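You operate a simulated robot arm through the tools that you are given. There is no shell and no other tool. Be economical: measure what you need, move in short steps, check, and stop when the job is done.

Carry out the task below with a simulated two-armed robot. There is one attempt and no reset: what you move stays moved.

JOB
Switch off the bench lamp and the charger, and take the red torch out.
Fine: lamp switch first, then the LAMP and EXTRA wall switches; charger switch off, then the torch onto the washer top; one press each on lamp and charger switch.

Only the result counts: the job must be done as asked and must still hold three seconds after the hand-in. Knocking over, shifting, dropping, spilling or breaking anything else fails it.

ROBOT AND FRAMES
Two 7-joint arms with fingered hands on one trunk, on a base that drives. Base frame: it is fixed to the floor where the robot stands at the start and does not move with it; the origin is under the middle of the robot, x ahead of it, y to its left, z up. Units: m, rad, N and s.
The left shoulder is at the start at [0.038, 0.125, 1.202], the right one opposite. With the tool pointing down near the work surface each hand reaches from about 0.4 to 0.82 m from the robot's upright axis, wherever it stands, measured 20 degrees to its own side. Places, roughly: charger switch [0.5, 0.4, 0.9]; charger wall switch [0.7, 0.4, 1]; charger well 1 inside [0.6, 0.4, 0.9]; extra wall switch [0.7, -0.4, 1]; iron wall switch [0.7, -0.4, 1]; lamp switch [0.5, 0, 0.9]; lamp wall switch [0.7, 0.3, 1]; washer top [0.5, 0.2, 0.8]; white bulb (5x5x8 cm) [0.6, 0, 1]. Payload 4 kg a hand.
The tool frame of a hand sits at the grasp point between the pads (the TCP): z along the fingers, y along the line on which they close. The tips reach 0.029 m beyond it. Largest opening 0.1 m; the body of the gripper starts 0.034 m behind the TCP. The gripper is a hand of 5 fingers: y runs from the thumb to the fingers, the wrist lies at [-0.015, -0.105, -0.177] in the tool frame, and closing takes about 1.5 s.
Orientation is that of the tool frame in the base frame, as a unit quaternion [x, y, z, w]. With the fingers straight down and the wrist toward the robot, the tool's x, y and z point along [0, 1, 0], [1, 0, 0] and [0, 0, -1] of the base frame.

CONTROLS
- The arms move only by the tool play_rows. It takes "left_motion", "right_motion" or both (then of equal length, played together; a hand with none holds still); each is a list of rows, each a list of 2 entries, a list of its own where there are three numbers: the shift along the base's x, y, z in units of 250 mm (1.0 is 250 mm), then the turn, a rotation vector about the base's x, y, z in units of 90 degrees (1.0 is 90 degrees). In form: [[[x, y, z], [rx, ry, rz]], ...]. A call has 1 to 8 rows; each row is the pose to reach, as a shift and turn from the pose commanded when the call began. "left_claw" and "right_claw" are, for a hand that has rows, the opening, from 0 (shut) to 1 (fully open), set as the call begins (left out, the last holds). A call with a number of a shift or a turn outside -1 to 1 is refused whole. A row lasts 0.2 s, in which the tool goes at most 0.05 m and 0.15 rad; a call with a longer step from one row to the next is refused whole, and so is a gripper value outside its range. Where a pose cannot be reached the arm comes as near as it can. A force on the tool above 60 N (or 10 N above the force at the start of the call, whichever is more), or a blocked arm, ends the call early, and 0.2 s more pass. Each finger travels about 0.045 m/s and halts on what it meets, pressing with about 28 N; the grip force reading is that of the motor and also rises with nothing between the fingers. The clock runs only during rows and for 0.2 s after the last one: add rows that repeat a pose to give the fingers time. It gives the time, the measured TCP pose, the force on the tool (base axes), the opening and the grip force at its end, in the units of the frame above (readings bear some noise), with the torque about the TCP (base axes, N m) and any sound that the robot's microphone picked up, and new pictures: "pictures" is both (left out), scene, wrist or none (wrist: the cameras of the hands that moved).
- Cameras (640 x 400 px; columns grow to the right, rows downward): "scene" is now at [0.129, 0.0132, 1.3222]; the picture's right is [0.10, -1.00, 0.00], its down [-0.69, -0.07, -0.72] and it looks along [0.72, 0.07, -0.69] (base axes); focal length 214 px, centre (320, 200). "left" rides on the left gripper at [-0.066, -0.086, -0.121] in its tool frame; the picture's right is [-0.76, -0.31, 0.58], its down [0.59, -0.70, 0.40] and it looks along [0.28, 0.64, 0.71] (tool axes); focal length 247 px, centre (320, 200). "right" rides on the right gripper at [0.066, -0.086, -0.121] in its tool frame; the picture's right is [-0.76, 0.31, -0.58], its down [-0.59, -0.70, 0.40] and it looks along [-0.28, 0.64, 0.71] (tool axes); focal length 247 px, centre (320, 200). There is no depth. A picture from a camera that has moved, and an enlarged one, comes with that camera's place and axes in the base frame and with its lens. The place of the scene camera against the robot may be out by one fixed shift of up to 0.012 m in any direction.
- move_column(by): slides the trunk up (or, below 0, down) by that many m; the arms and the scene camera ride with it, the base frame stays. It gives what a move gives, with no picture.
- base_move(legs): drives the robot by 1 to 6 legs, each [ahead, turn to the left] in m and rad, along the robot's own axes; the way and the turn of a leg run together, so that a leg with both is an arc; at most 1.5 m and 3.142 rad a leg. The arms and the cameras ride along, it lands a little off, and it stops where it bumps. It gives what a move gives, and a new picture of the scene camera.
- set_fingers(index, middle, ring, little, thumb_bend, thumb_turn, hand): sets how far each is bent, from 0 (flat) to 100 (curled in); at 30 the hand is open as for a grip, at 70 the pads meet at the TCP. One left out holds its place. A second passes; each finger stops where it meets its share of the squeeze, and holds until it gets a number again. A gripper value or a shape takes the hand back. It gives what a move gives, with no picture; readings hold the bend of each and the force on index, middle, ring, little, thumb and palm. thumb_turn goes from beside the hand (0) to across from the fingers (100), as for a grip.
- grasp_type(shape, hand): the hand has 5 fingers and takes this shape, open, in about a second: jaw (thumb against the fingers, like two jaws); tri (thumb and two fingers); tip (a fingertip pinch); poke (one finger out to press); point (the index stretched); flat (the hand flat); cup (the hand cupped); fist (a fist). The gripper value then closes the fingers along that shape, each until it touches; the sizes above hold for jaw. It gives what a move gives, with no picture.
- aim_head(pan, tilt): turns the head with the scene camera to pan (to the left, within 1.396 rad either way) and tilt (down, from -0.506 to 1.204), counted from straight ahead of the robot. It gives what a move gives, and a new picture of the scene camera.
- close_up(camera, box): a new picture of the part [left, top, right, bottom] of that camera's present view, enlarged. It takes no simulated time.
- sign_off(): hands the job in; it is judged then, once.

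Go step by step. Nothing tells you exact positions but the pictures and the camera data: compare them with the known pose of the tool, close in by small moves and look again before you grip or let go. The budget is 120 turns and 260 pictures, counting those below and the enlarged ones. Unless the task says otherwise, let go and move clear before handing in, and close with one line.

The tools are called after ">>>" as name(argument=value, ...) on one line, values as JSON. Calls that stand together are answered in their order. play_rows: Moves the arms, as the interface text tells. Its arguments: {"type":"object","properties":{"left_motion":{"type":"array","items":{"type":"array"}},"left_claw":{"type":"number"},"right_motion":{"type":"array","items":{"type":"array"}},"right_claw":{"type":"number"},"pictures":{"type":"string","enum":["both","scene","wrist","none"]}},"required":[]} The other tools are called the same way: move_column (by) slides the trunk up or down; grasp_type (shape, hand) gives the hand a shape; set_fingers (index, middle, ring, little, thumb_bend, thumb_turn, hand) moves the fingers one by one; base_move (legs) drives the base; aim_head (pan, tilt) turns the head that bears the scene camera; close_up (camera, box) takes an enlarged picture of a part of a camera's view; sign_off () hands the job in.

At the start:

```text
time: 0.0
left_tool_pos: [0.4936, 0.3668, 1.1921]
left_tool_rot: [0.707, 0.707, 0.001, 0.0]
left_ft_force: [-0.2, -0.5, -0.7]
left_torque: [-0.01, -0.01, -0.02]
left_gripper_width: 0.0995
left_grasp_force: 0.1
left_shape: jaw
left_bend: [30.0, 30.0, 30.0, 30.0, 30.0, 98.0]
left_finger forces: [0.0, 0.1, 0.0, 0.0, 0.0, 0.0]
right_tool_pos: [0.6148, -0.122, 1.1484]
right_tool_rot: [0.707, 0.707, 0.0, 0.001]
right_ft_force: [-0.6, -0.1, 0.7]
right_torque: [-0.01, -0.01, -0.02]
right_gripper_width: 0.0994
right_grasp_force: 0.1
right_shape: jaw
right_bend: [30.0, 30.0, 30.0, 30.0, 30.0, 98.0]
right_finger forces: [0.1, 0.1, 0.1, 0.0, 0.0, 0.0]
trunk travel left (down, up): [-0.4, 0.347]
robot x, y, heading: [-0.0005, 0.0009, -0.002]
head pan, tilt: [0.099, 0.766]
```

scene: 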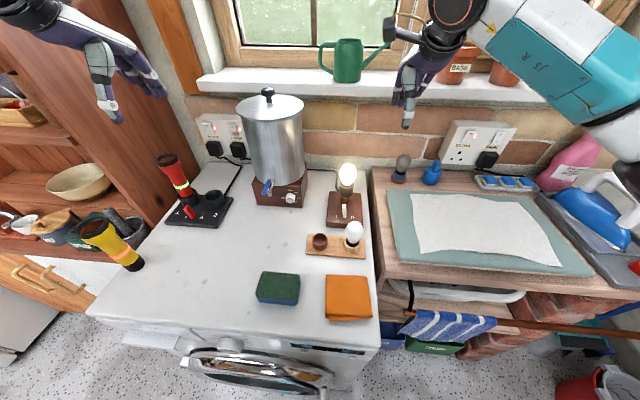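
right: 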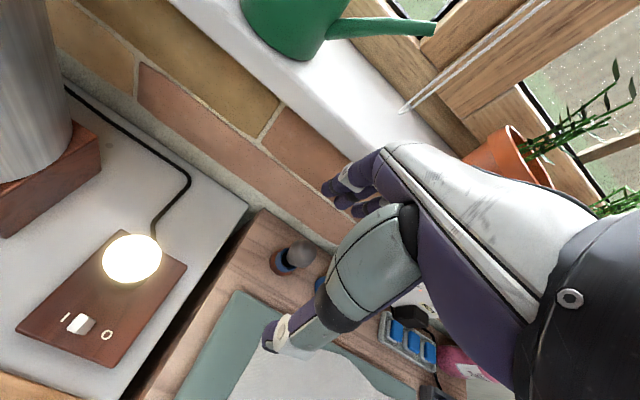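
left: 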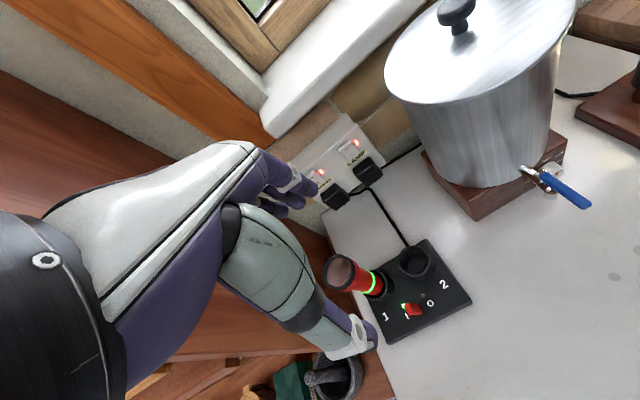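

I see the lamp with its rocker in the middle, the charger with the red torch at left, and wall sockets left and right. I'll enlarge the important parts first.

>>> close_up(camera="scene", box=[140, 100, 300, 240])

>>> close_up(camera="scene", box=[290, 150, 390, 270])

>>> close_up(camera="scene", box=[420, 100, 540, 200])

>>> close_up(camera="left", box=[260, 100, 480, 360])

>>> close_up(camera="right", box=[0, 200, 240, 400])

```text
2.86 times, centred on (220, 170) of scene
camera zoom: at [0.129, 0.0132, 1.3222], right [0.1, -1.0, 0.0], down [-0.69, -0.07, -0.72], along [0.72, 0.07, -0.69], focal length 613 px, centre (606, 286)
```

zoom: 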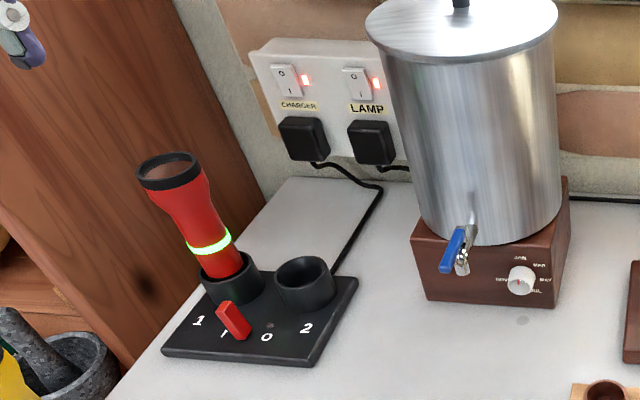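

```text
3.33 times, centred on (340, 210) of scene
camera zoom: at [0.129, 0.0132, 1.3222], right [0.1, -1.0, 0.0], down [-0.69, -0.07, -0.72], along [0.72, 0.07, -0.69], focal length 715 px, centre (253, 167)
```

zoom: 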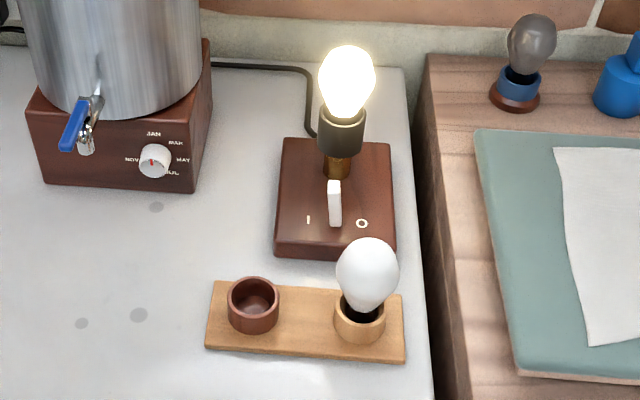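

```text
4.00 times, centred on (480, 150) of scene
camera zoom: at [0.129, 0.0132, 1.3222], right [0.1, -1.0, 0.0], down [-0.69, -0.07, -0.72], along [0.72, 0.07, -0.69], focal length 858 px, centre (-320, 400)
```

zoom: 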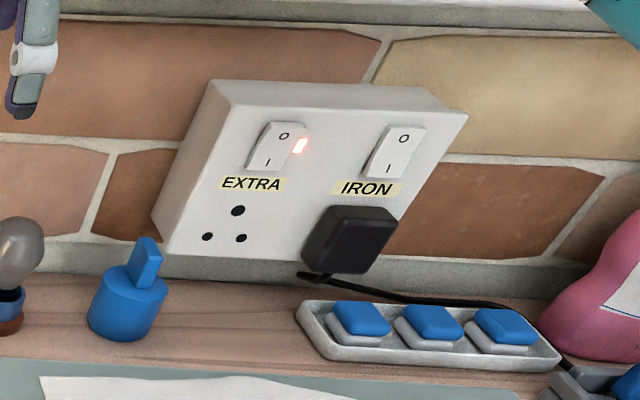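

```text
1.54 times, centred on (370, 230) of left
camera zoom: at [0.4084, 0.3022, 1.3138], right [-0.31, -0.76, -0.58], down [-0.7, 0.59, -0.4], along [0.64, 0.28, -0.71], focal length 380 px, centre (243, 154)
```

zoom: 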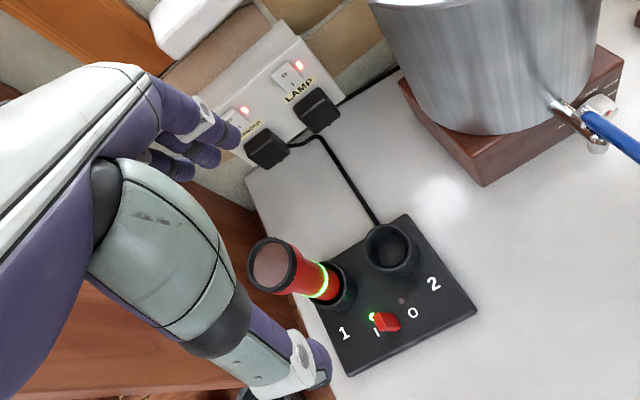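

```text
2.00 times, centred on (120, 300) of right
camera zoom: at [0.5294, -0.0564, 1.2692], right [0.31, -0.76, 0.58], down [-0.7, -0.59, -0.4], along [0.64, -0.28, -0.71], focal length 494 px, centre (720, 0)
```

zoom: 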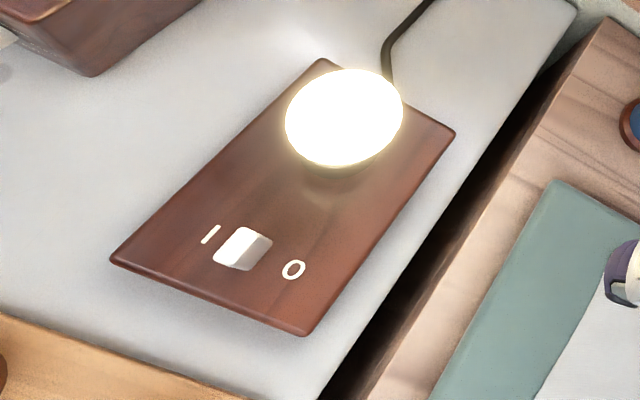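

The lever switches lean to I, so they need pushing right to O, and the wall rockers get pressed at the top (O). I'll shape both hands to a poke and move the right hand clear of the lamp.

>>> grasp_type(shape="poke", hand="left")

>>> grasp_type(shape="poke", hand="right")

>>> play_rows(right_motion=[[[-0.2, 0, 0.05], [0, 0, 0]], [[-0.4, -0.0, 0.1], [0, 0, 0]], [[-0.5, -0.15, 0.1], [0, 0, 0]], [[-0.5, -0.3, 0.1], [0, 0, 0]], [[-0.5, -0.5, 0.1], [0, 0, 0]], [[-0.5, -0.7, 0.1], [0, 0, 0]], [[-0.5, -0.8, 0.1], [0, 0, 0]]], left_motion=[[[-0.1, -0.15, 0], [0, 0, 0]], [[-0.1, -0.3, 0], [0, 0, 0]], [[-0.1, -0.45, 0], [0, 0, 0]], [[-0.1, -0.6, 0], [0, 0, 0]], [[-0.1, -0.8, 0], [0, 0, 0]], [[-0.1, -0.95, 0], [0, 0, 0]], [[-0.1, -1, 0], [0, 0, 0]]])

```text
time: 0.9
left_tool_pos: [0.4944, 0.3676, 1.1921]
left_tool_rot: [0.707, 0.707, 0.001, -0.001]
left_ft_force: [-0.1, 0.1, -0.1]
left_torque: [0.02, 0.0, 0.02]
left_gripper_width: 0.0
left_grasp_force: 0.0
left_shape: poke
left_bend: [70.0, 70.0, 99.0, 99.0, 100.0, 100.0]
left_finger forces: [0.1, 0.0, 0.0, 0.1, 0.1, 0.0]
right_tool_pos: [0.6151, -0.1216, 1.148]
right_tool_rot: [0.707, 0.707, 0.0, 0.0]
right_ft_force: [-1.1, -0.7, -0.2]
right_torque: [-0.02, -0.04, -0.04]
right_gripper_width: 0.0998
right_grasp_force: 0.1
right_shape: jaw
right_bend: [30.0, 30.0, 30.0, 30.0, 30.0, 98.0]
right_finger forces: [0.0, 0.0, 0.0, 0.1, 0.1, 0.0]
trunk travel left (down, up): [-0.4, 0.347]
robot x, y, heading: [0.0002, -0.0005, 0.002]
head pan, tilt: [0.099, 0.766]
```

```text
time: 1.8
left_tool_pos: [0.4933, 0.3672, 1.1928]
left_tool_rot: [0.707, 0.707, 0.0, 0.0]
left_ft_force: [0.1, -0.4, 0.6]
left_torque: [0.0, 0.02, -0.01]
left_gripper_width: 0.0002
left_grasp_force: 0.0
left_shape: poke
left_bend: [70.0, 70.0, 99.0, 99.0, 100.0, 100.0]
left_finger forces: [0.0, 0.0, 0.0, 0.1, 0.1, 0.0]
right_tool_pos: [0.615, -0.1206, 1.1481]
right_tool_rot: [0.707, 0.707, 0.0, -0.001]
right_ft_force: [-0.8, 0.9, -0.1]
right_torque: [0.03, 0.03, 0.01]
right_gripper_width: 0.0002
right_grasp_force: 0.0
right_shape: poke
right_bend: [70.0, 70.0, 99.0, 99.0, 100.0, 100.0]
right_finger forces: [0.0, 0.0, 0.1, 0.1, 0.0, 0.0]
trunk travel left (down, up): [-0.4, 0.347]
robot x, y, heading: [0.0, 0.0007, -0.001]
head pan, tilt: [0.099, 0.766]
```

```text
refused: row 1 steps farther than a row can; nothing moved
```

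Both hands are in the poke shape; the row was a touch too long, so I resend with shorter steps.

>>> play_rows(right_motion=[[[-0.18, 0, 0.05], [0, 0, 0]], [[-0.36, 0.0, 0.1], [0, 0, 0]], [[-0.45, -0.15, 0.1], [0, 0, 0]], [[-0.45, -0.33, 0.1], [0, 0, 0]], [[-0.45, -0.5, 0.1], [0, 0, 0]], [[-0.45, -0.68, 0.1], [0, 0, 0]], [[-0.45, -0.8, 0.1], [0, 0, 0]]], left_motion=[[[-0.1, -0.15, 0], [0, 0, 0]], [[-0.1, -0.3, 0], [0, 0, 0]], [[-0.1, -0.45, 0], [0, 0, 0]], [[-0.1, -0.6, 0], [0, 0, 0]], [[-0.1, -0.78, 0], [0, 0, 0]], [[-0.1, -0.95, 0], [0, 0, 0]], [[-0.1, -1, 0], [0, 0, 0]]])

```text
time: 3.4
left_tool_pos: [0.4687, 0.1207, 1.1918]
left_tool_rot: [0.707, 0.707, 0.0, 0.0]
left_ft_force: [0.4, 0.1, -0.2]
left_torque: [0.0, -0.01, -0.01]
left_gripper_width: 0.0
left_grasp_force: 0.1
left_shape: poke
left_bend: [70.0, 70.0, 99.0, 99.0, 100.0, 100.0]
left_finger forces: [0.0, 0.0, 0.1, 0.1, 0.0, 0.1]
right_tool_pos: [0.5022, -0.3191, 1.1723]
right_tool_rot: [0.707, 0.707, 0.0, 0.0]
right_ft_force: [0.1, -0.2, 0.1]
right_torque: [0.0, -0.02, -0.01]
right_gripper_width: 0.0
right_grasp_force: 0.1
right_shape: poke
right_bend: [70.0, 70.0, 99.0, 99.0, 100.0, 100.0]
right_finger forces: [0.0, 0.0, 0.1, 0.1, 0.0, 0.1]
trunk travel left (down, up): [-0.4, 0.347]
robot x, y, heading: [0.0009, 0.003, -0.001]
head pan, tilt: [0.099, 0.766]
camera scene: at [0.1289, 0.0127, 1.3222], right [0.1, -1.0, 0.0], down [-0.69, -0.07, -0.72], along [0.72, 0.07, -0.69], focal length 214 px, centre (320, 200)
camera right: at [0.416, -0.2539, 1.2926], right [0.31, -0.76, 0.58], down [-0.7, -0.59, -0.4], along [0.64, -0.28, -0.71], focal length 247 px, centre (320, 200)
camera left: at [0.3837, 0.0536, 1.3125], right [-0.31, -0.76, -0.58], down [-0.7, 0.59, -0.4], along [0.64, 0.28, -0.71], focal length 247 px, centre (320, 200)
```

scene: 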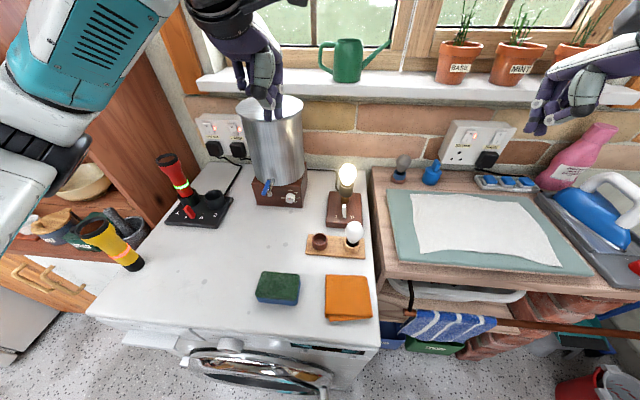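
right: 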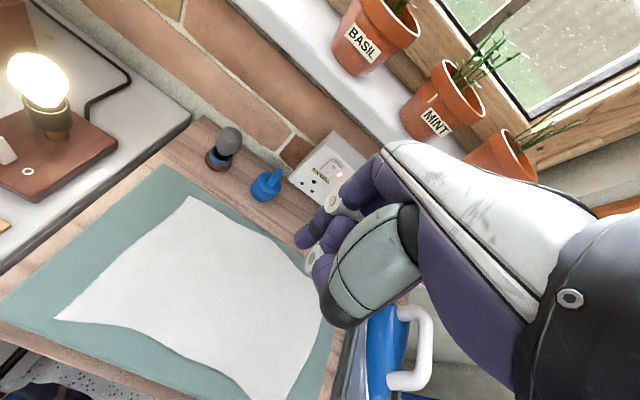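
left: 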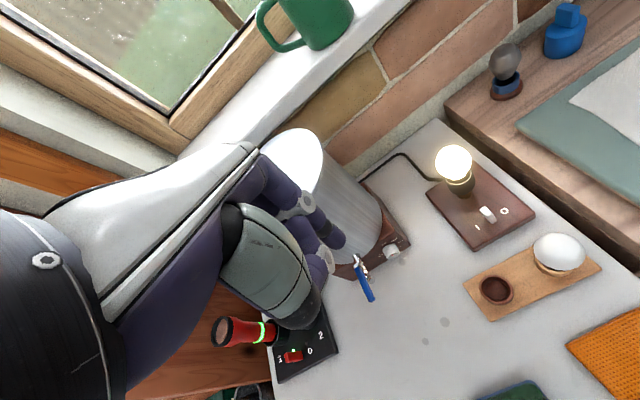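

>>> close_up(camera="left", box=[200, 150, 400, 350])

>>> close_up(camera="scene", box=[200, 20, 320, 130])

>>> close_up(camera="left", box=[400, 130, 620, 330])

```text
2.00 times, centred on (300, 250) of left
camera zoom: at [0.3837, 0.0536, 1.3125], right [-0.31, -0.76, -0.58], down [-0.7, 0.59, -0.4], along [0.64, 0.28, -0.71], focal length 494 px, centre (360, 100)
```

zoom: 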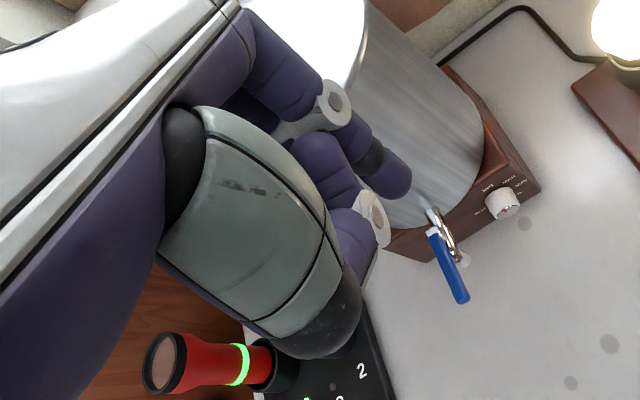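

```text
3.64 times, centred on (260, 75) of scene
camera zoom: at [0.1289, 0.0127, 1.3222], right [0.1, -1.0, 0.0], down [-0.69, -0.07, -0.72], along [0.72, 0.07, -0.69], focal length 780 px, centre (538, 654)
```

zoom: 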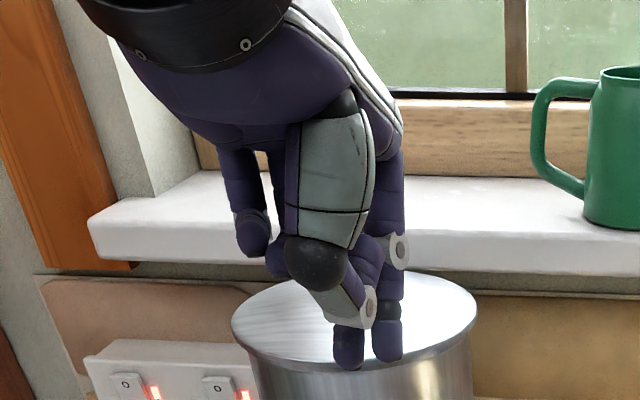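

```text
2.00 times, centred on (510, 230) of left
camera zoom: at [0.3837, 0.0536, 1.3125], right [-0.31, -0.76, -0.58], down [-0.7, 0.59, -0.4], along [0.64, 0.28, -0.71], focal length 494 px, centre (-60, 140)
```

zoom: 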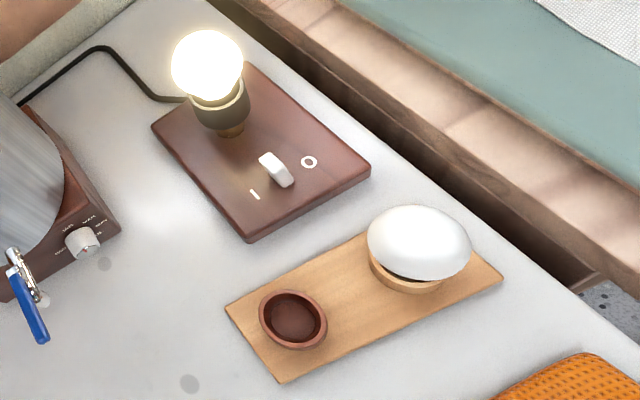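

Poke gives index and middle side by side. I'll fold the middle finger so only the index remains, and tilt the left hand so it comes from back-left, clear of both bulbs.

>>> set_fingers(hand="left", middle=100)

>>> set_fingers(hand="right", middle=100)

>>> play_rows(left_motion=[[[0.01, -0.025, -0.045], [-0.0245, -0.05925, -0.05925]], [[0.02, -0.05, -0.09], [-0.049, -0.1185, -0.1185]], [[0.03, -0.075, -0.135], [-0.0735, -0.1778, -0.1778]], [[0.04, -0.1, -0.18], [-0.098, -0.237, -0.237]], [[0.05, -0.125, -0.225], [-0.1225, -0.296, -0.296]], [[0.06, -0.15, -0.27], [-0.147, -0.3555, -0.3555]], [[0.07, -0.175, -0.315], [-0.1715, -0.4148, -0.4148]], [[0.08, -0.2, -0.36], [-0.196, -0.474, -0.474]]])

```text
time: 4.4
left_tool_pos: [0.4692, 0.1196, 1.1913]
left_tool_rot: [0.708, 0.706, -0.001, 0.0]
left_ft_force: [-0.9, 0.4, -0.1]
left_torque: [0.02, -0.01, -0.01]
left_gripper_width: 0.0248
left_grasp_force: 0.0
left_shape: fingers
left_bend: [70.0, 100.0, 99.0, 99.0, 100.0, 100.0]
left_finger forces: [0.0, 0.1, 0.0, 0.1, 0.0, 0.1]
right_tool_pos: [0.502, -0.3194, 1.1723]
right_tool_rot: [0.707, 0.707, 0.0, 0.0]
right_ft_force: [0.5, 0.1, 0.5]
right_torque: [-0.04, 0.03, 0.01]
right_gripper_width: 0.0
right_grasp_force: 0.1
right_shape: poke
right_bend: [70.0, 70.0, 99.0, 99.0, 100.0, 100.0]
right_finger forces: [0.1, 0.1, 0.0, 0.0, 0.0, 0.0]
trunk travel left (down, up): [-0.4, 0.347]
robot x, y, heading: [0.0016, -0.0011, -0.002]
head pan, tilt: [0.099, 0.766]
```

```text
time: 5.4
left_tool_pos: [0.4704, 0.1204, 1.1909]
left_tool_rot: [0.707, 0.707, 0.0, 0.0]
left_ft_force: [-0.4, -0.1, 0.5]
left_torque: [-0.04, -0.01, 0.01]
left_gripper_width: 0.0251
left_grasp_force: 0.0
left_shape: fingers
left_bend: [70.0, 100.0, 99.0, 99.0, 100.0, 100.0]
left_finger forces: [0.1, 0.1, 0.0, 0.0, 0.1, 0.0]
right_tool_pos: [0.501, -0.3172, 1.1722]
right_tool_rot: [0.706, 0.708, 0.0, 0.0]
right_ft_force: [-0.6, 0.6, -0.5]
right_torque: [-0.05, 0.02, 0.01]
right_gripper_width: 0.0252
right_grasp_force: 0.0
right_shape: fingers
right_bend: [70.0, 100.0, 99.0, 99.0, 100.0, 100.0]
right_finger forces: [0.0, 0.0, 0.0, 0.1, 0.0, 0.0]
trunk travel left (down, up): [-0.4, 0.347]
robot x, y, heading: [-0.0003, 0.0001, -0.001]
head pan, tilt: [0.099, 0.766]
```

```text
time: 7.2
left_tool_pos: [0.4909, 0.0685, 1.1014]
left_tool_rot: [0.853, 0.354, 0.148, 0.354]
left_ft_force: [0.5, 0.0, -0.1]
left_torque: [-0.02, -0.04, -0.04]
left_gripper_width: 0.025
left_grasp_force: 0.2
left_shape: fingers
left_bend: [70.0, 100.0, 99.0, 99.0, 100.0, 100.0]
left_finger forces: [0.1, 0.0, 0.1, 0.0, 0.0, 0.0]
right_tool_pos: [0.5024, -0.3181, 1.1729]
right_tool_rot: [0.706, 0.708, 0.0, 0.0]
right_ft_force: [0.1, 0.3, 0.8]
right_torque: [-0.02, 0.03, 0.01]
right_gripper_width: 0.025
right_grasp_force: 0.1
right_shape: fingers
right_bend: [70.0, 100.0, 99.0, 99.0, 100.0, 100.0]
right_finger forces: [0.0, 0.0, 0.0, 0.0, 0.0, 0.0]
trunk travel left (down, up): [-0.4, 0.347]
robot x, y, heading: [0.0035, -0.0031, -0.005]
head pan, tilt: [0.099, 0.766]
camera scene: at [0.1291, 0.0133, 1.3222], right [0.1, -1.0, 0.0], down [-0.69, -0.07, -0.72], along [0.72, 0.07, -0.69], focal length 214 px, centre (320, 200)
camera left: at [0.3411, 0.1249, 1.1262], right [-0.4, -0.67, -0.63], down [0.27, 0.57, -0.78], along [0.88, -0.48, -0.05], focal length 247 px, centre (320, 200)
```

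scene: 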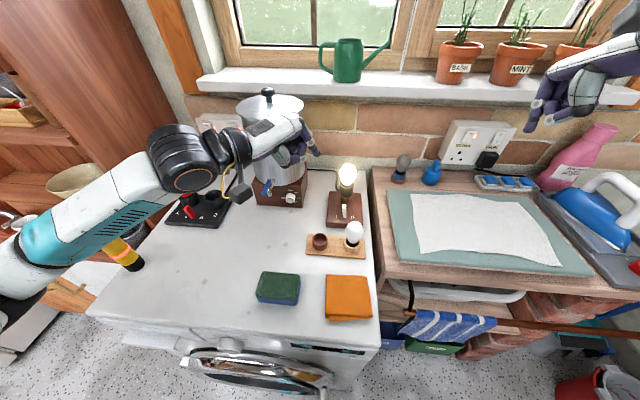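
left: 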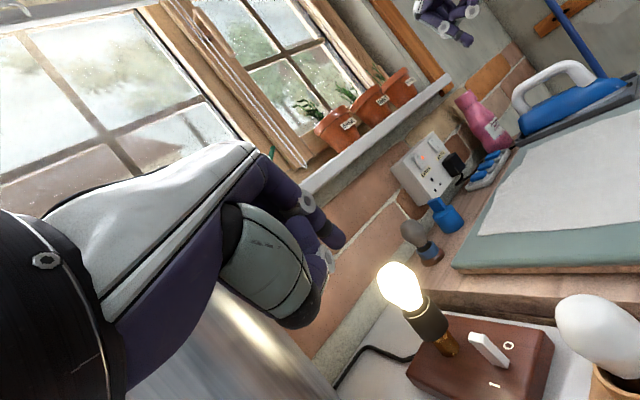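

>>> close_up(camera="left", box=[400, 290, 576, 400])

```text
3.64 times, centred on (488, 345) of left
camera zoom: at [0.3411, 0.1249, 1.1262], right [-0.4, -0.67, -0.63], down [0.27, 0.57, -0.78], along [0.88, -0.48, -0.05], focal length 898 px, centre (-291, -327)
```

zoom: 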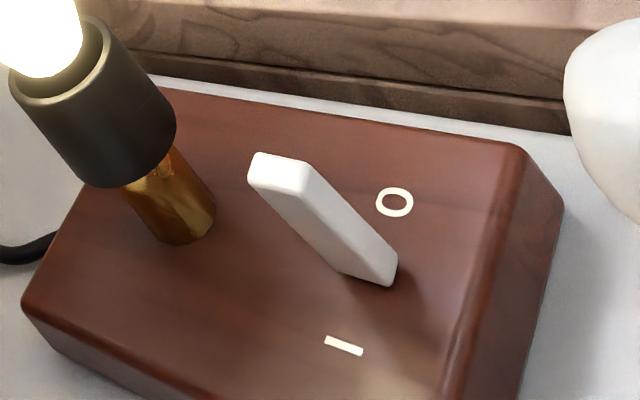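

The lever is a 4 cm paddle leaning slightly to I. I'll lower the index to its left side, stopping short to check.

>>> play_rows(left_motion=[[[0.02, -0.02, -0.15], [0, 0, 0]], [[0.04, -0.04, -0.3], [0, 0, 0]], [[0.07, -0.06, -0.45], [0, 0, 0]], [[0.1, -0.07, -0.58], [0, 0, 0]]])

>>> close_up(camera="scene", box=[270, 140, 390, 260])

>>> close_up(camera="left", box=[260, 150, 460, 350])

```text
time: 8.2
left_tool_pos: [0.5153, 0.0519, 0.9592]
left_tool_rot: [0.853, 0.354, 0.148, 0.354]
left_ft_force: [0.3, -0.5, 0.5]
left_torque: [0.03, 0.04, -0.01]
left_gripper_width: 0.0248
left_grasp_force: 0.0
left_shape: fingers
left_bend: [70.0, 100.0, 99.0, 99.0, 100.0, 100.0]
left_finger forces: [0.0, 0.0, 0.0, 0.0, 0.0, 0.1]
right_tool_pos: [0.503, -0.3181, 1.1723]
right_tool_rot: [0.707, 0.707, -0.001, -0.001]
right_ft_force: [-0.1, -0.3, -0.8]
right_torque: [-0.03, 0.01, 0.0]
right_gripper_width: 0.0249
right_grasp_force: 0.1
right_shape: fingers
right_bend: [70.0, 100.0, 99.0, 99.0, 100.0, 100.0]
right_finger forces: [0.0, 0.0, 0.0, 0.1, 0.0, 0.0]
trunk travel left (down, up): [-0.4, 0.347]
robot x, y, heading: [-0.0001, 0.0037, 0.001]
head pan, tilt: [0.099, 0.766]
camera scene: at [0.1293, 0.0131, 1.3221], right [0.1, -1.0, 0.0], down [-0.69, -0.07, -0.72], along [0.72, 0.07, -0.69], focal length 214 px, centre (320, 200)
camera left: at [0.3668, 0.1088, 0.9837], right [-0.4, -0.67, -0.63], down [0.27, 0.57, -0.78], along [0.88, -0.48, -0.05], focal length 247 px, centre (320, 200)
```

scene: 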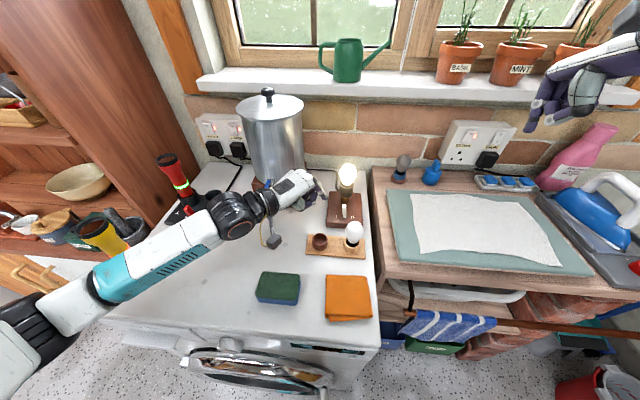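
left: 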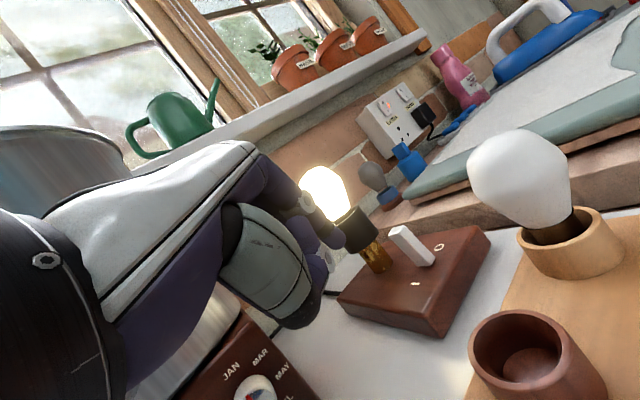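

```text
3.33 times, centred on (330, 200) of scene
camera zoom: at [0.1293, 0.0131, 1.3221], right [0.1, -1.0, 0.0], down [-0.69, -0.07, -0.72], along [0.72, 0.07, -0.69], focal length 715 px, centre (287, 200)
```

zoom: 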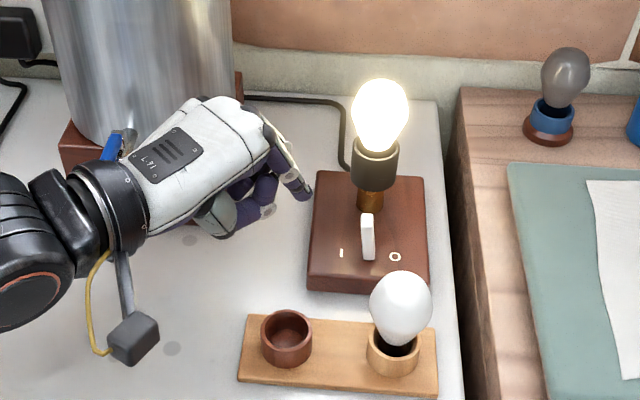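

```text
2.00 times, centred on (360, 250) of left
camera zoom: at [0.3668, 0.1088, 0.9837], right [-0.4, -0.67, -0.63], down [0.27, 0.57, -0.78], along [0.88, -0.48, -0.05], focal length 494 px, centre (240, 100)
```

zoom: 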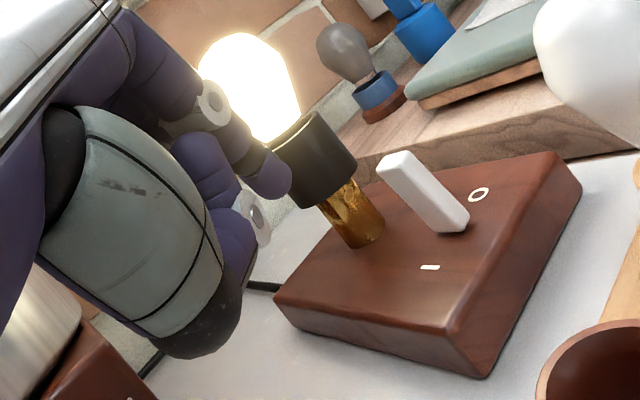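

Tip position agrees with prediction (about [0.523, 0.031, 0.944]); lever top is at about [0.525, -0.016, 0.914]. Lowering 4.5 cm and approaching the lever.

>>> play_rows(left_motion=[[[0.005, 0, -0.09], [0, 0, 0]], [[0.01, 0, -0.18], [0, 0, 0]], [[0.01, -0.04, -0.18], [0, 0, 0]], [[0.01, -0.08, -0.18], [0, 0, 0]]], pictures="wrist")

>>> close_up(camera="left", box=[260, 150, 460, 350])

>>> close_up(camera="scene", box=[290, 160, 380, 240])

```text
time: 9.2
left_tool_pos: [0.5172, 0.0308, 0.9122]
left_tool_rot: [0.854, 0.353, 0.147, 0.353]
left_ft_force: [-0.1, -0.3, -0.9]
left_torque: [0.03, -0.01, 0.02]
left_gripper_width: 0.0251
left_grasp_force: 0.2
left_shape: fingers
left_bend: [70.0, 100.0, 99.0, 99.0, 100.0, 100.0]
left_finger forces: [0.0, 0.0, 0.0, 0.0, 0.0, 0.0]
right_tool_pos: [0.5015, -0.3184, 1.1729]
right_tool_rot: [0.708, 0.706, 0.0, 0.0]
right_ft_force: [-0.1, 0.7, 1.0]
right_torque: [0.0, 0.0, 0.0]
right_gripper_width: 0.0251
right_grasp_force: 0.1
right_shape: fingers
right_bend: [70.0, 100.0, 99.0, 99.0, 100.0, 100.0]
right_finger forces: [0.0, 0.0, 0.1, 0.1, 0.1, 0.1]
trunk travel left (down, up): [-0.4, 0.347]
robot x, y, heading: [-0.0016, -0.0024, -0.004]
head pan, tilt: [0.099, 0.766]
camera left: at [0.3684, 0.0884, 0.9371], right [-0.4, -0.67, -0.62], down [0.26, 0.57, -0.78], along [0.88, -0.48, -0.05], focal length 247 px, centre (320, 200)
```

left: 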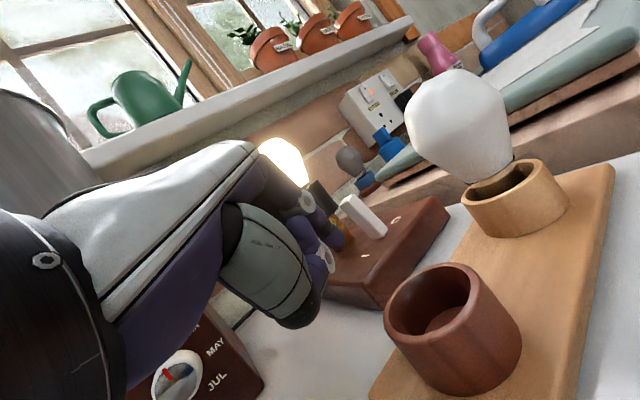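

```text
2.00 times, centred on (360, 250) of left
camera zoom: at [0.3684, 0.0884, 0.9371], right [-0.4, -0.67, -0.62], down [0.26, 0.57, -0.78], along [0.88, -0.48, -0.05], focal length 494 px, centre (240, 100)
```

zoom: 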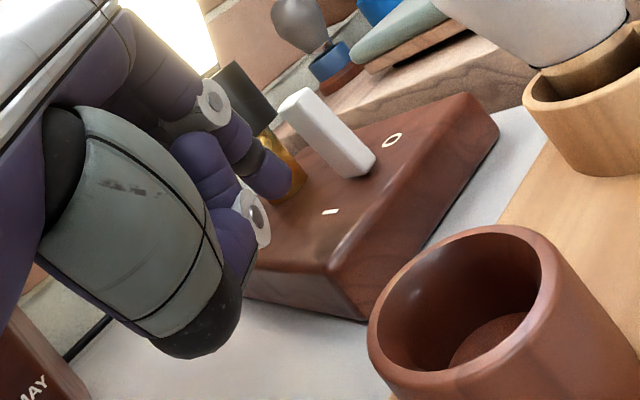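

```text
5.00 times, centred on (335, 200) of scene
camera zoom: at [0.1291, 0.013, 1.3222], right [0.1, -1.0, 0.0], down [-0.69, -0.07, -0.72], along [0.72, 0.07, -0.69], focal length 1072 px, centre (245, 200)
```

zoom: 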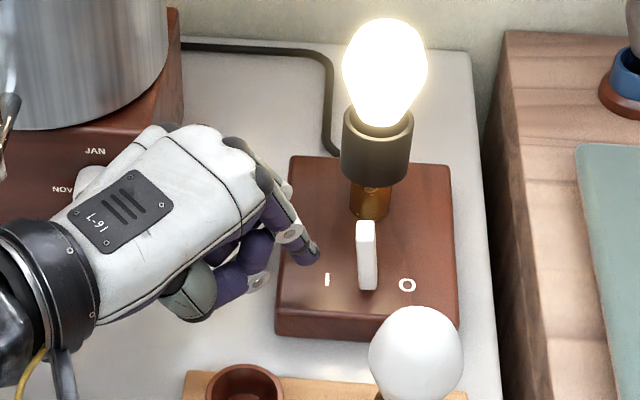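

The fingertip is level with the lever, about 2.5 cm to its left. I'll push right slowly.

>>> play_rows(left_motion=[[[0, -0.05, 0], [0, 0, 0]], [[0, -0.08, 0], [0, 0, 0]], [[0, -0.1, 0], [0, 0, 0]], [[0, -0.115, 0], [0, 0, 0]], [[0, -0.13, 0], [0, 0, 0]], [[0, -0.145, 0], [0, 0, 0]], [[0, -0.155, 0], [0, 0, 0]]], pictures="scene")

>>> close_up(camera="scene", box=[290, 160, 380, 240])

```text
time: 10.8
left_tool_pos: [0.5192, -0.006, 0.9125]
left_tool_rot: [0.853, 0.353, 0.147, 0.354]
left_ft_force: [-3.1, 13.2, 1.8]
left_torque: [0.22, 0.09, -0.03]
left_gripper_width: 0.0195
left_grasp_force: 6.5
left_shape: fingers
left_bend: [73.0, 100.0, 99.0, 99.0, 100.0, 100.0]
left_finger forces: [13.1, 0.0, 0.0, 0.0, 0.0, 0.1]
right_tool_pos: [0.5016, -0.3159, 1.173]
right_tool_rot: [0.707, 0.707, 0.0, 0.001]
right_ft_force: [-0.3, -0.8, -0.4]
right_torque: [-0.01, 0.0, 0.02]
right_gripper_width: 0.0245
right_grasp_force: 0.1
right_shape: fingers
right_bend: [70.0, 100.0, 99.0, 99.0, 100.0, 100.0]
right_finger forces: [0.0, 0.1, 0.0, 0.1, 0.1, 0.0]
trunk travel left (down, up): [-0.4, 0.347]
robot x, y, heading: [-0.0004, 0.0003, 0.002]
head pan, tilt: [0.099, 0.766]
camera scene: at [0.1285, 0.0149, 1.3222], right [0.1, -1.0, 0.0], down [-0.69, -0.07, -0.72], along [0.72, 0.07, -0.69], focal length 214 px, centre (320, 200)
```

scene: 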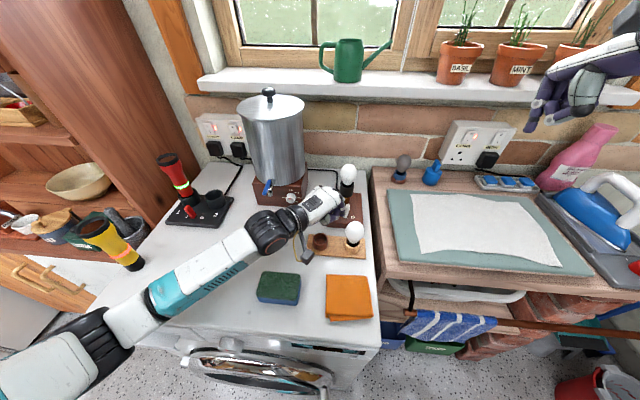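

```text
5.00 times, centred on (335, 200) of scene
camera zoom: at [0.1285, 0.0149, 1.3222], right [0.1, -1.0, 0.0], down [-0.69, -0.07, -0.72], along [0.72, 0.07, -0.69], focal length 1072 px, centre (245, 200)
```

zoom: 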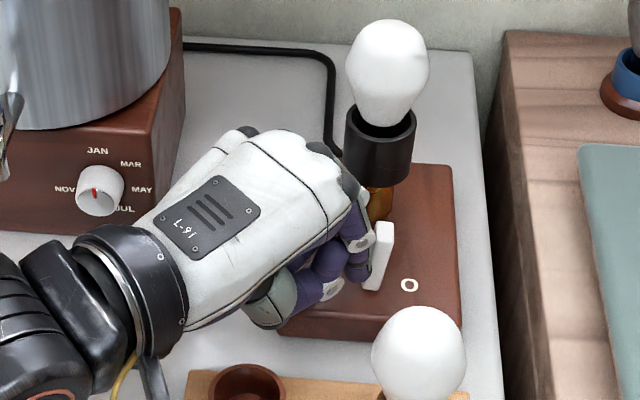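

The lamp is off and the lever leans to O. I'll back away to the left and up.

>>> play_rows(left_motion=[[[0, 0.08, 0], [0, 0, 0]], [[0, 0.22, 0.0], [0, 0, 0]], [[-0.02, 0.26, 0.17], [0, 0, 0]], [[-0.05, 0.28, 0.35], [0, 0, 0]], [[-0.1, 0.3, 0.52], [0, 0, 0]], [[-0.15, 0.3, 0.7], [0, 0, 0]], [[-0.2, 0.3, 0.87], [0, 0, 0]], [[-0.3, 0.3, 1.0], [0, 0, 0]]])

>>> close_up(camera="scene", box=[290, 160, 380, 240])

```text
time: 12.6
left_tool_pos: [0.4404, 0.0662, 1.164]
left_tool_rot: [0.854, 0.352, 0.146, 0.354]
left_ft_force: [0.8, -0.1, -0.1]
left_torque: [0.0, 0.01, 0.0]
left_gripper_width: 0.025
left_grasp_force: 0.1
left_shape: fingers
left_bend: [70.0, 100.0, 99.0, 99.0, 100.0, 100.0]
left_finger forces: [0.1, 0.1, 0.1, 0.1, 0.0, 0.0]
right_tool_pos: [0.5016, -0.3194, 1.171]
right_tool_rot: [0.707, 0.707, 0.0, 0.0]
right_ft_force: [0.5, 0.8, -0.3]
right_torque: [0.01, 0.0, -0.01]
right_gripper_width: 0.0248
right_grasp_force: 0.1
right_shape: fingers
right_bend: [70.0, 100.0, 99.0, 99.0, 100.0, 100.0]
right_finger forces: [0.0, 0.0, 0.1, 0.1, 0.0, 0.0]
trunk travel left (down, up): [-0.4, 0.347]
robot x, y, heading: [0.0038, -0.0013, -0.006]
head pan, tilt: [0.099, 0.766]
camera scene: at [0.1285, 0.013, 1.3222], right [0.1, -1.0, 0.0], down [-0.69, -0.07, -0.72], along [0.72, 0.07, -0.69], focal length 214 px, centre (320, 200)
camera left: at [0.2907, 0.1235, 1.1886], right [-0.4, -0.67, -0.63], down [0.26, 0.57, -0.78], along [0.88, -0.48, -0.05], focal length 247 px, centre (320, 200)
```

scene: 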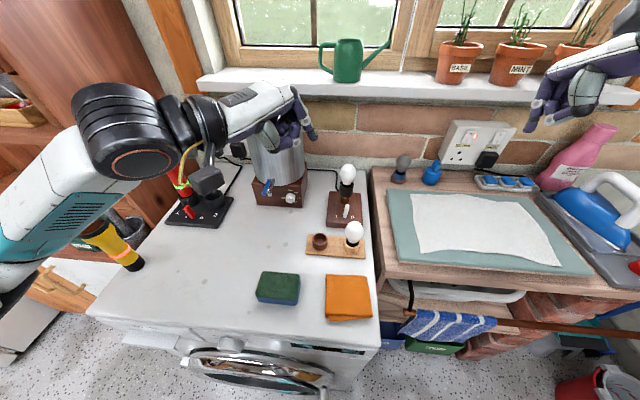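
left: 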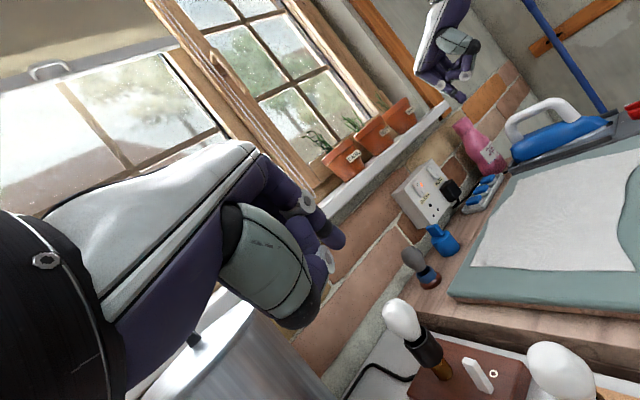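

```text
5.00 times, centred on (335, 200) of scene
camera zoom: at [0.1285, 0.013, 1.3222], right [0.1, -1.0, 0.0], down [-0.69, -0.07, -0.72], along [0.72, 0.07, -0.69], focal length 1072 px, centre (245, 200)
```

zoom: 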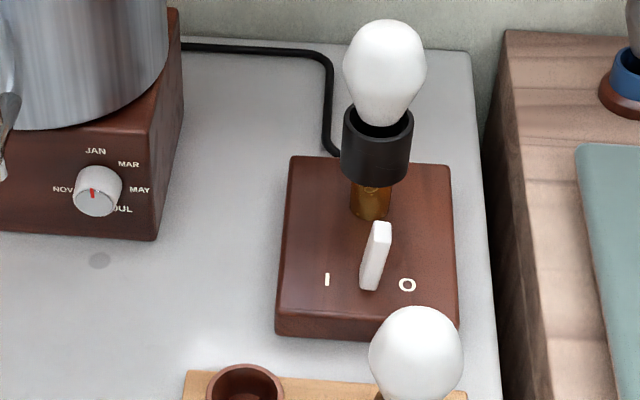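

Lamp off confirmed. Next, the left hand swings over toward the LAMP wall switch (about [0.72, 0.335, 1.025]) with the fingers pointing forward-down, staying above torch and left of the urn.

>>> play_rows(left_motion=[[[0, 0.12, 0], [0, 0, 0.08]], [[0, 0.24, 0], [0, 0, 0.16]], [[0, 0.36, 0], [0, 0, 0.24]], [[0, 0.48, 0], [0, 0, 0.32]], [[0, 0.6, 0], [0, 0, 0.4]], [[0, 0.72, 0], [0, 0, 0.48]], [[0, 0.84, 0], [0, 0, 0.55]], [[0.05, 0.98, 0], [0, 0, 0.611]]])

>>> close_up(camera="scene", box=[140, 90, 300, 240])

```text
time: 14.4
left_tool_pos: [0.4782, 0.3217, 1.1637]
left_tool_rot: [0.593, 0.708, 0.293, 0.245]
left_ft_force: [-0.2, -0.7, -0.4]
left_torque: [0.02, 0.0, -0.01]
left_gripper_width: 0.0249
left_grasp_force: 0.1
left_shape: fingers
left_bend: [70.0, 100.0, 99.0, 99.0, 100.0, 100.0]
left_finger forces: [0.0, 0.0, 0.1, 0.0, 0.1, 0.1]
left hand out of reach, approached as far as the arm can: row 1, 2, 3, 4, 5, 6, 7, 8
right_tool_pos: [0.5018, -0.3181, 1.1716]
right_tool_rot: [0.707, 0.707, -0.001, 0.0]
right_ft_force: [-0.1, -0.6, 0.1]
right_torque: [0.01, 0.02, -0.01]
right_gripper_width: 0.0253
right_grasp_force: 0.1
right_shape: fingers
right_bend: [70.0, 100.0, 99.0, 99.0, 100.0, 100.0]
right_finger forces: [0.0, 0.0, 0.0, 0.1, 0.0, 0.0]
trunk travel left (down, up): [-0.4, 0.347]
robot x, y, heading: [-0.0008, -0.0007, -0.003]
head pan, tilt: [0.099, 0.766]
camera scene: at [0.1288, 0.0134, 1.3222], right [0.1, -1.0, 0.0], down [-0.69, -0.07, -0.72], along [0.72, 0.07, -0.69], focal length 214 px, centre (320, 200)
camera left: at [0.3455, 0.2324, 1.1887], right [0.32, -0.71, -0.63], down [-0.31, 0.54, -0.78], along [0.89, 0.45, -0.05], focal length 247 px, centre (320, 200)
```

scene: 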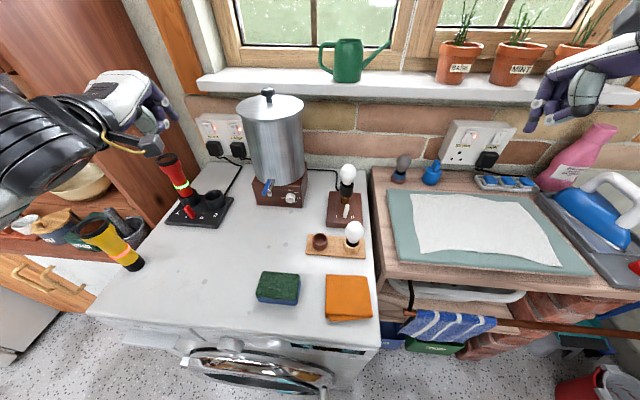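
left: 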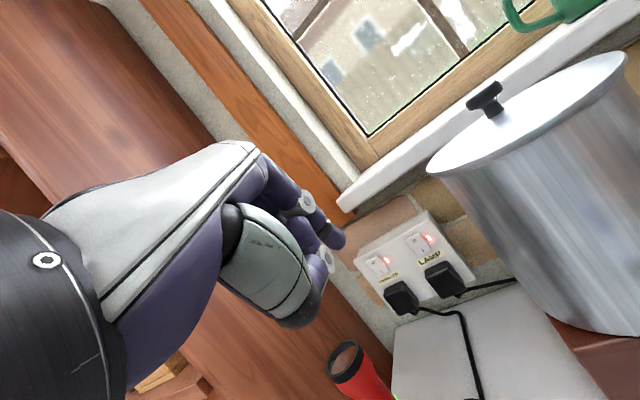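

```text
2.67 times, centred on (220, 165) of scene
camera zoom: at [0.1288, 0.0134, 1.3222], right [0.1, -1.0, 0.0], down [-0.69, -0.07, -0.72], along [0.72, 0.07, -0.69], focal length 572 px, centre (587, 293)
```

zoom: 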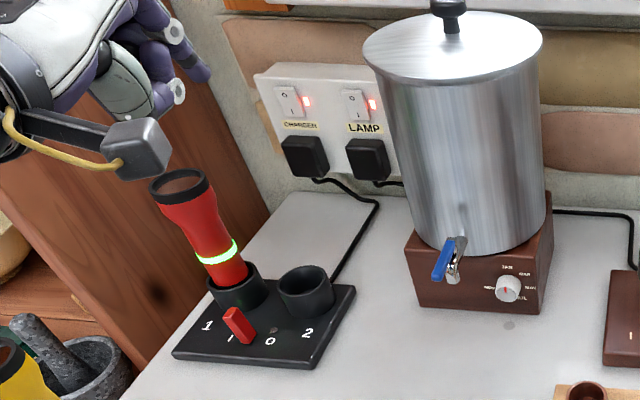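

>>> close_up(camera="left", box=[340, 190, 480, 320])

>>> close_up(camera="right", box=[260, 120, 400, 240])

```text
3.08 times, centred on (410, 255) of left
camera zoom: at [0.3455, 0.2324, 1.1887], right [0.32, -0.71, -0.63], down [-0.31, 0.54, -0.78], along [0.89, 0.45, -0.05], focal length 760 px, centre (43, 31)
```

zoom: 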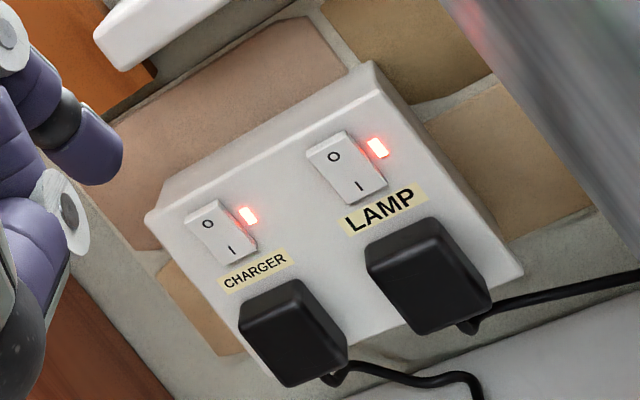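

```text
3.33 times, centred on (330, 180) of right
camera zoom: at [0.4159, -0.2528, 1.2929], right [0.31, -0.76, 0.58], down [-0.7, -0.59, -0.4], along [0.64, -0.28, -0.71], focal length 823 px, centre (287, 267)
```

zoom: 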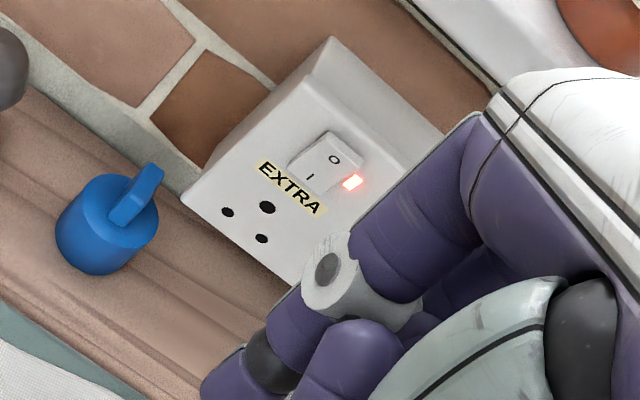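

O of LAMP is at about [0.715, 0.335, 1.027]. I'll bring the left index about 5 cm in front of it and check.

>>> play_rows(left_motion=[[[0.12, 0.02, -0.05], [0, 0, 0]], [[0.24, 0.04, -0.1], [0, 0, 0]], [[0.36, 0.06, -0.18], [0, 0, 0]], [[0.48, 0.08, -0.26], [0, 0, 0]], [[0.6, 0.1, -0.34], [0, 0, 0]], [[0.68, 0.12, -0.42], [0, 0, 0]], [[0.72, 0.12, -0.45], [0, 0, 0]]])

>>> close_up(camera="scene", box=[160, 80, 280, 200])

>>> close_up(camera="left", box=[260, 150, 480, 330])

```text
time: 16.0
left_tool_pos: [0.6584, 0.351, 1.0496]
left_tool_rot: [0.595, 0.706, 0.294, 0.247]
left_ft_force: [0.5, 0.6, -0.3]
left_torque: [-0.03, 0.0, 0.02]
left_gripper_width: 0.025
left_grasp_force: 0.2
left_shape: fingers
left_bend: [70.0, 100.0, 99.0, 99.0, 100.0, 100.0]
left_finger forces: [0.1, 0.0, 0.1, 0.1, 0.0, 0.0]
right_tool_pos: [0.5012, -0.3181, 1.1713]
right_tool_rot: [0.707, 0.707, -0.001, 0.0]
right_ft_force: [0.2, -0.3, 0.1]
right_torque: [0.02, 0.02, 0.0]
right_gripper_width: 0.0249
right_grasp_force: 0.1
right_shape: fingers
right_bend: [70.0, 100.0, 99.0, 99.0, 100.0, 100.0]
right_finger forces: [0.1, 0.0, 0.0, 0.0, 0.1, 0.0]
trunk travel left (down, up): [-0.4, 0.347]
robot x, y, heading: [0.0009, 0.0001, -0.003]
head pan, tilt: [0.099, 0.766]
camera scene: at [0.1291, 0.0131, 1.3222], right [0.1, -1.0, 0.0], down [-0.69, -0.07, -0.72], along [0.72, 0.07, -0.69], focal length 214 px, centre (320, 200)
camera left: at [0.526, 0.2608, 1.0751], right [0.32, -0.71, -0.63], down [-0.31, 0.54, -0.78], along [0.89, 0.44, -0.05], focal length 247 px, centre (320, 200)
```

scene: 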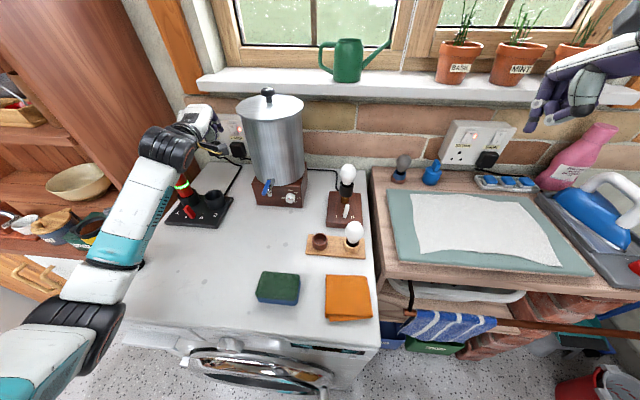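
left: 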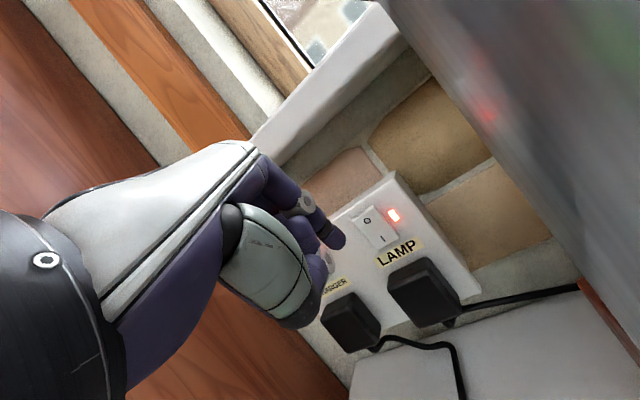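

```text
3.33 times, centred on (220, 140) of scene
camera zoom: at [0.1291, 0.0131, 1.3222], right [0.1, -1.0, 0.0], down [-0.69, -0.07, -0.72], along [0.72, 0.07, -0.69], focal length 715 px, centre (653, 400)
```

zoom: 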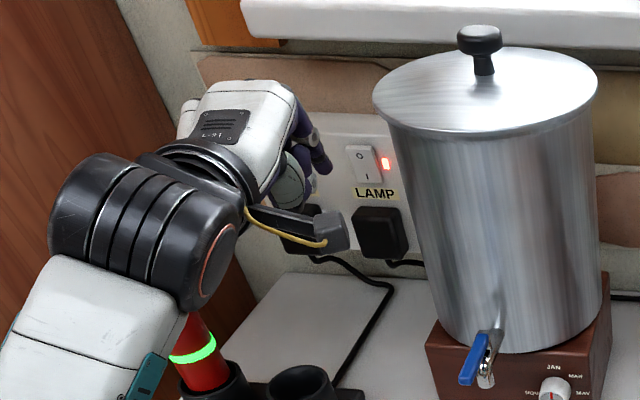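

```text
2.22 times, centred on (370, 240) of left
camera zoom: at [0.526, 0.2608, 1.0751], right [0.32, -0.71, -0.63], down [-0.31, 0.54, -0.78], along [0.89, 0.44, -0.05], focal length 549 px, centre (209, 111)
```

zoom: 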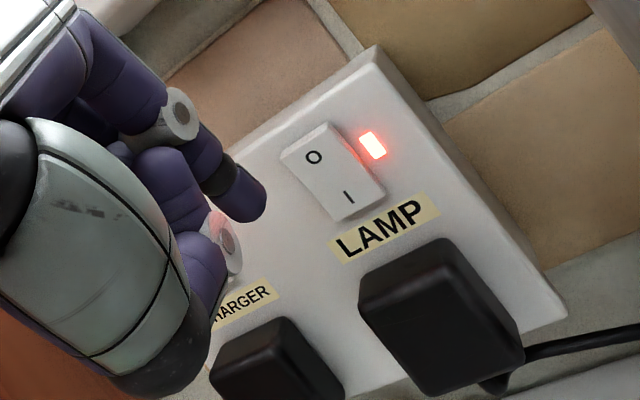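

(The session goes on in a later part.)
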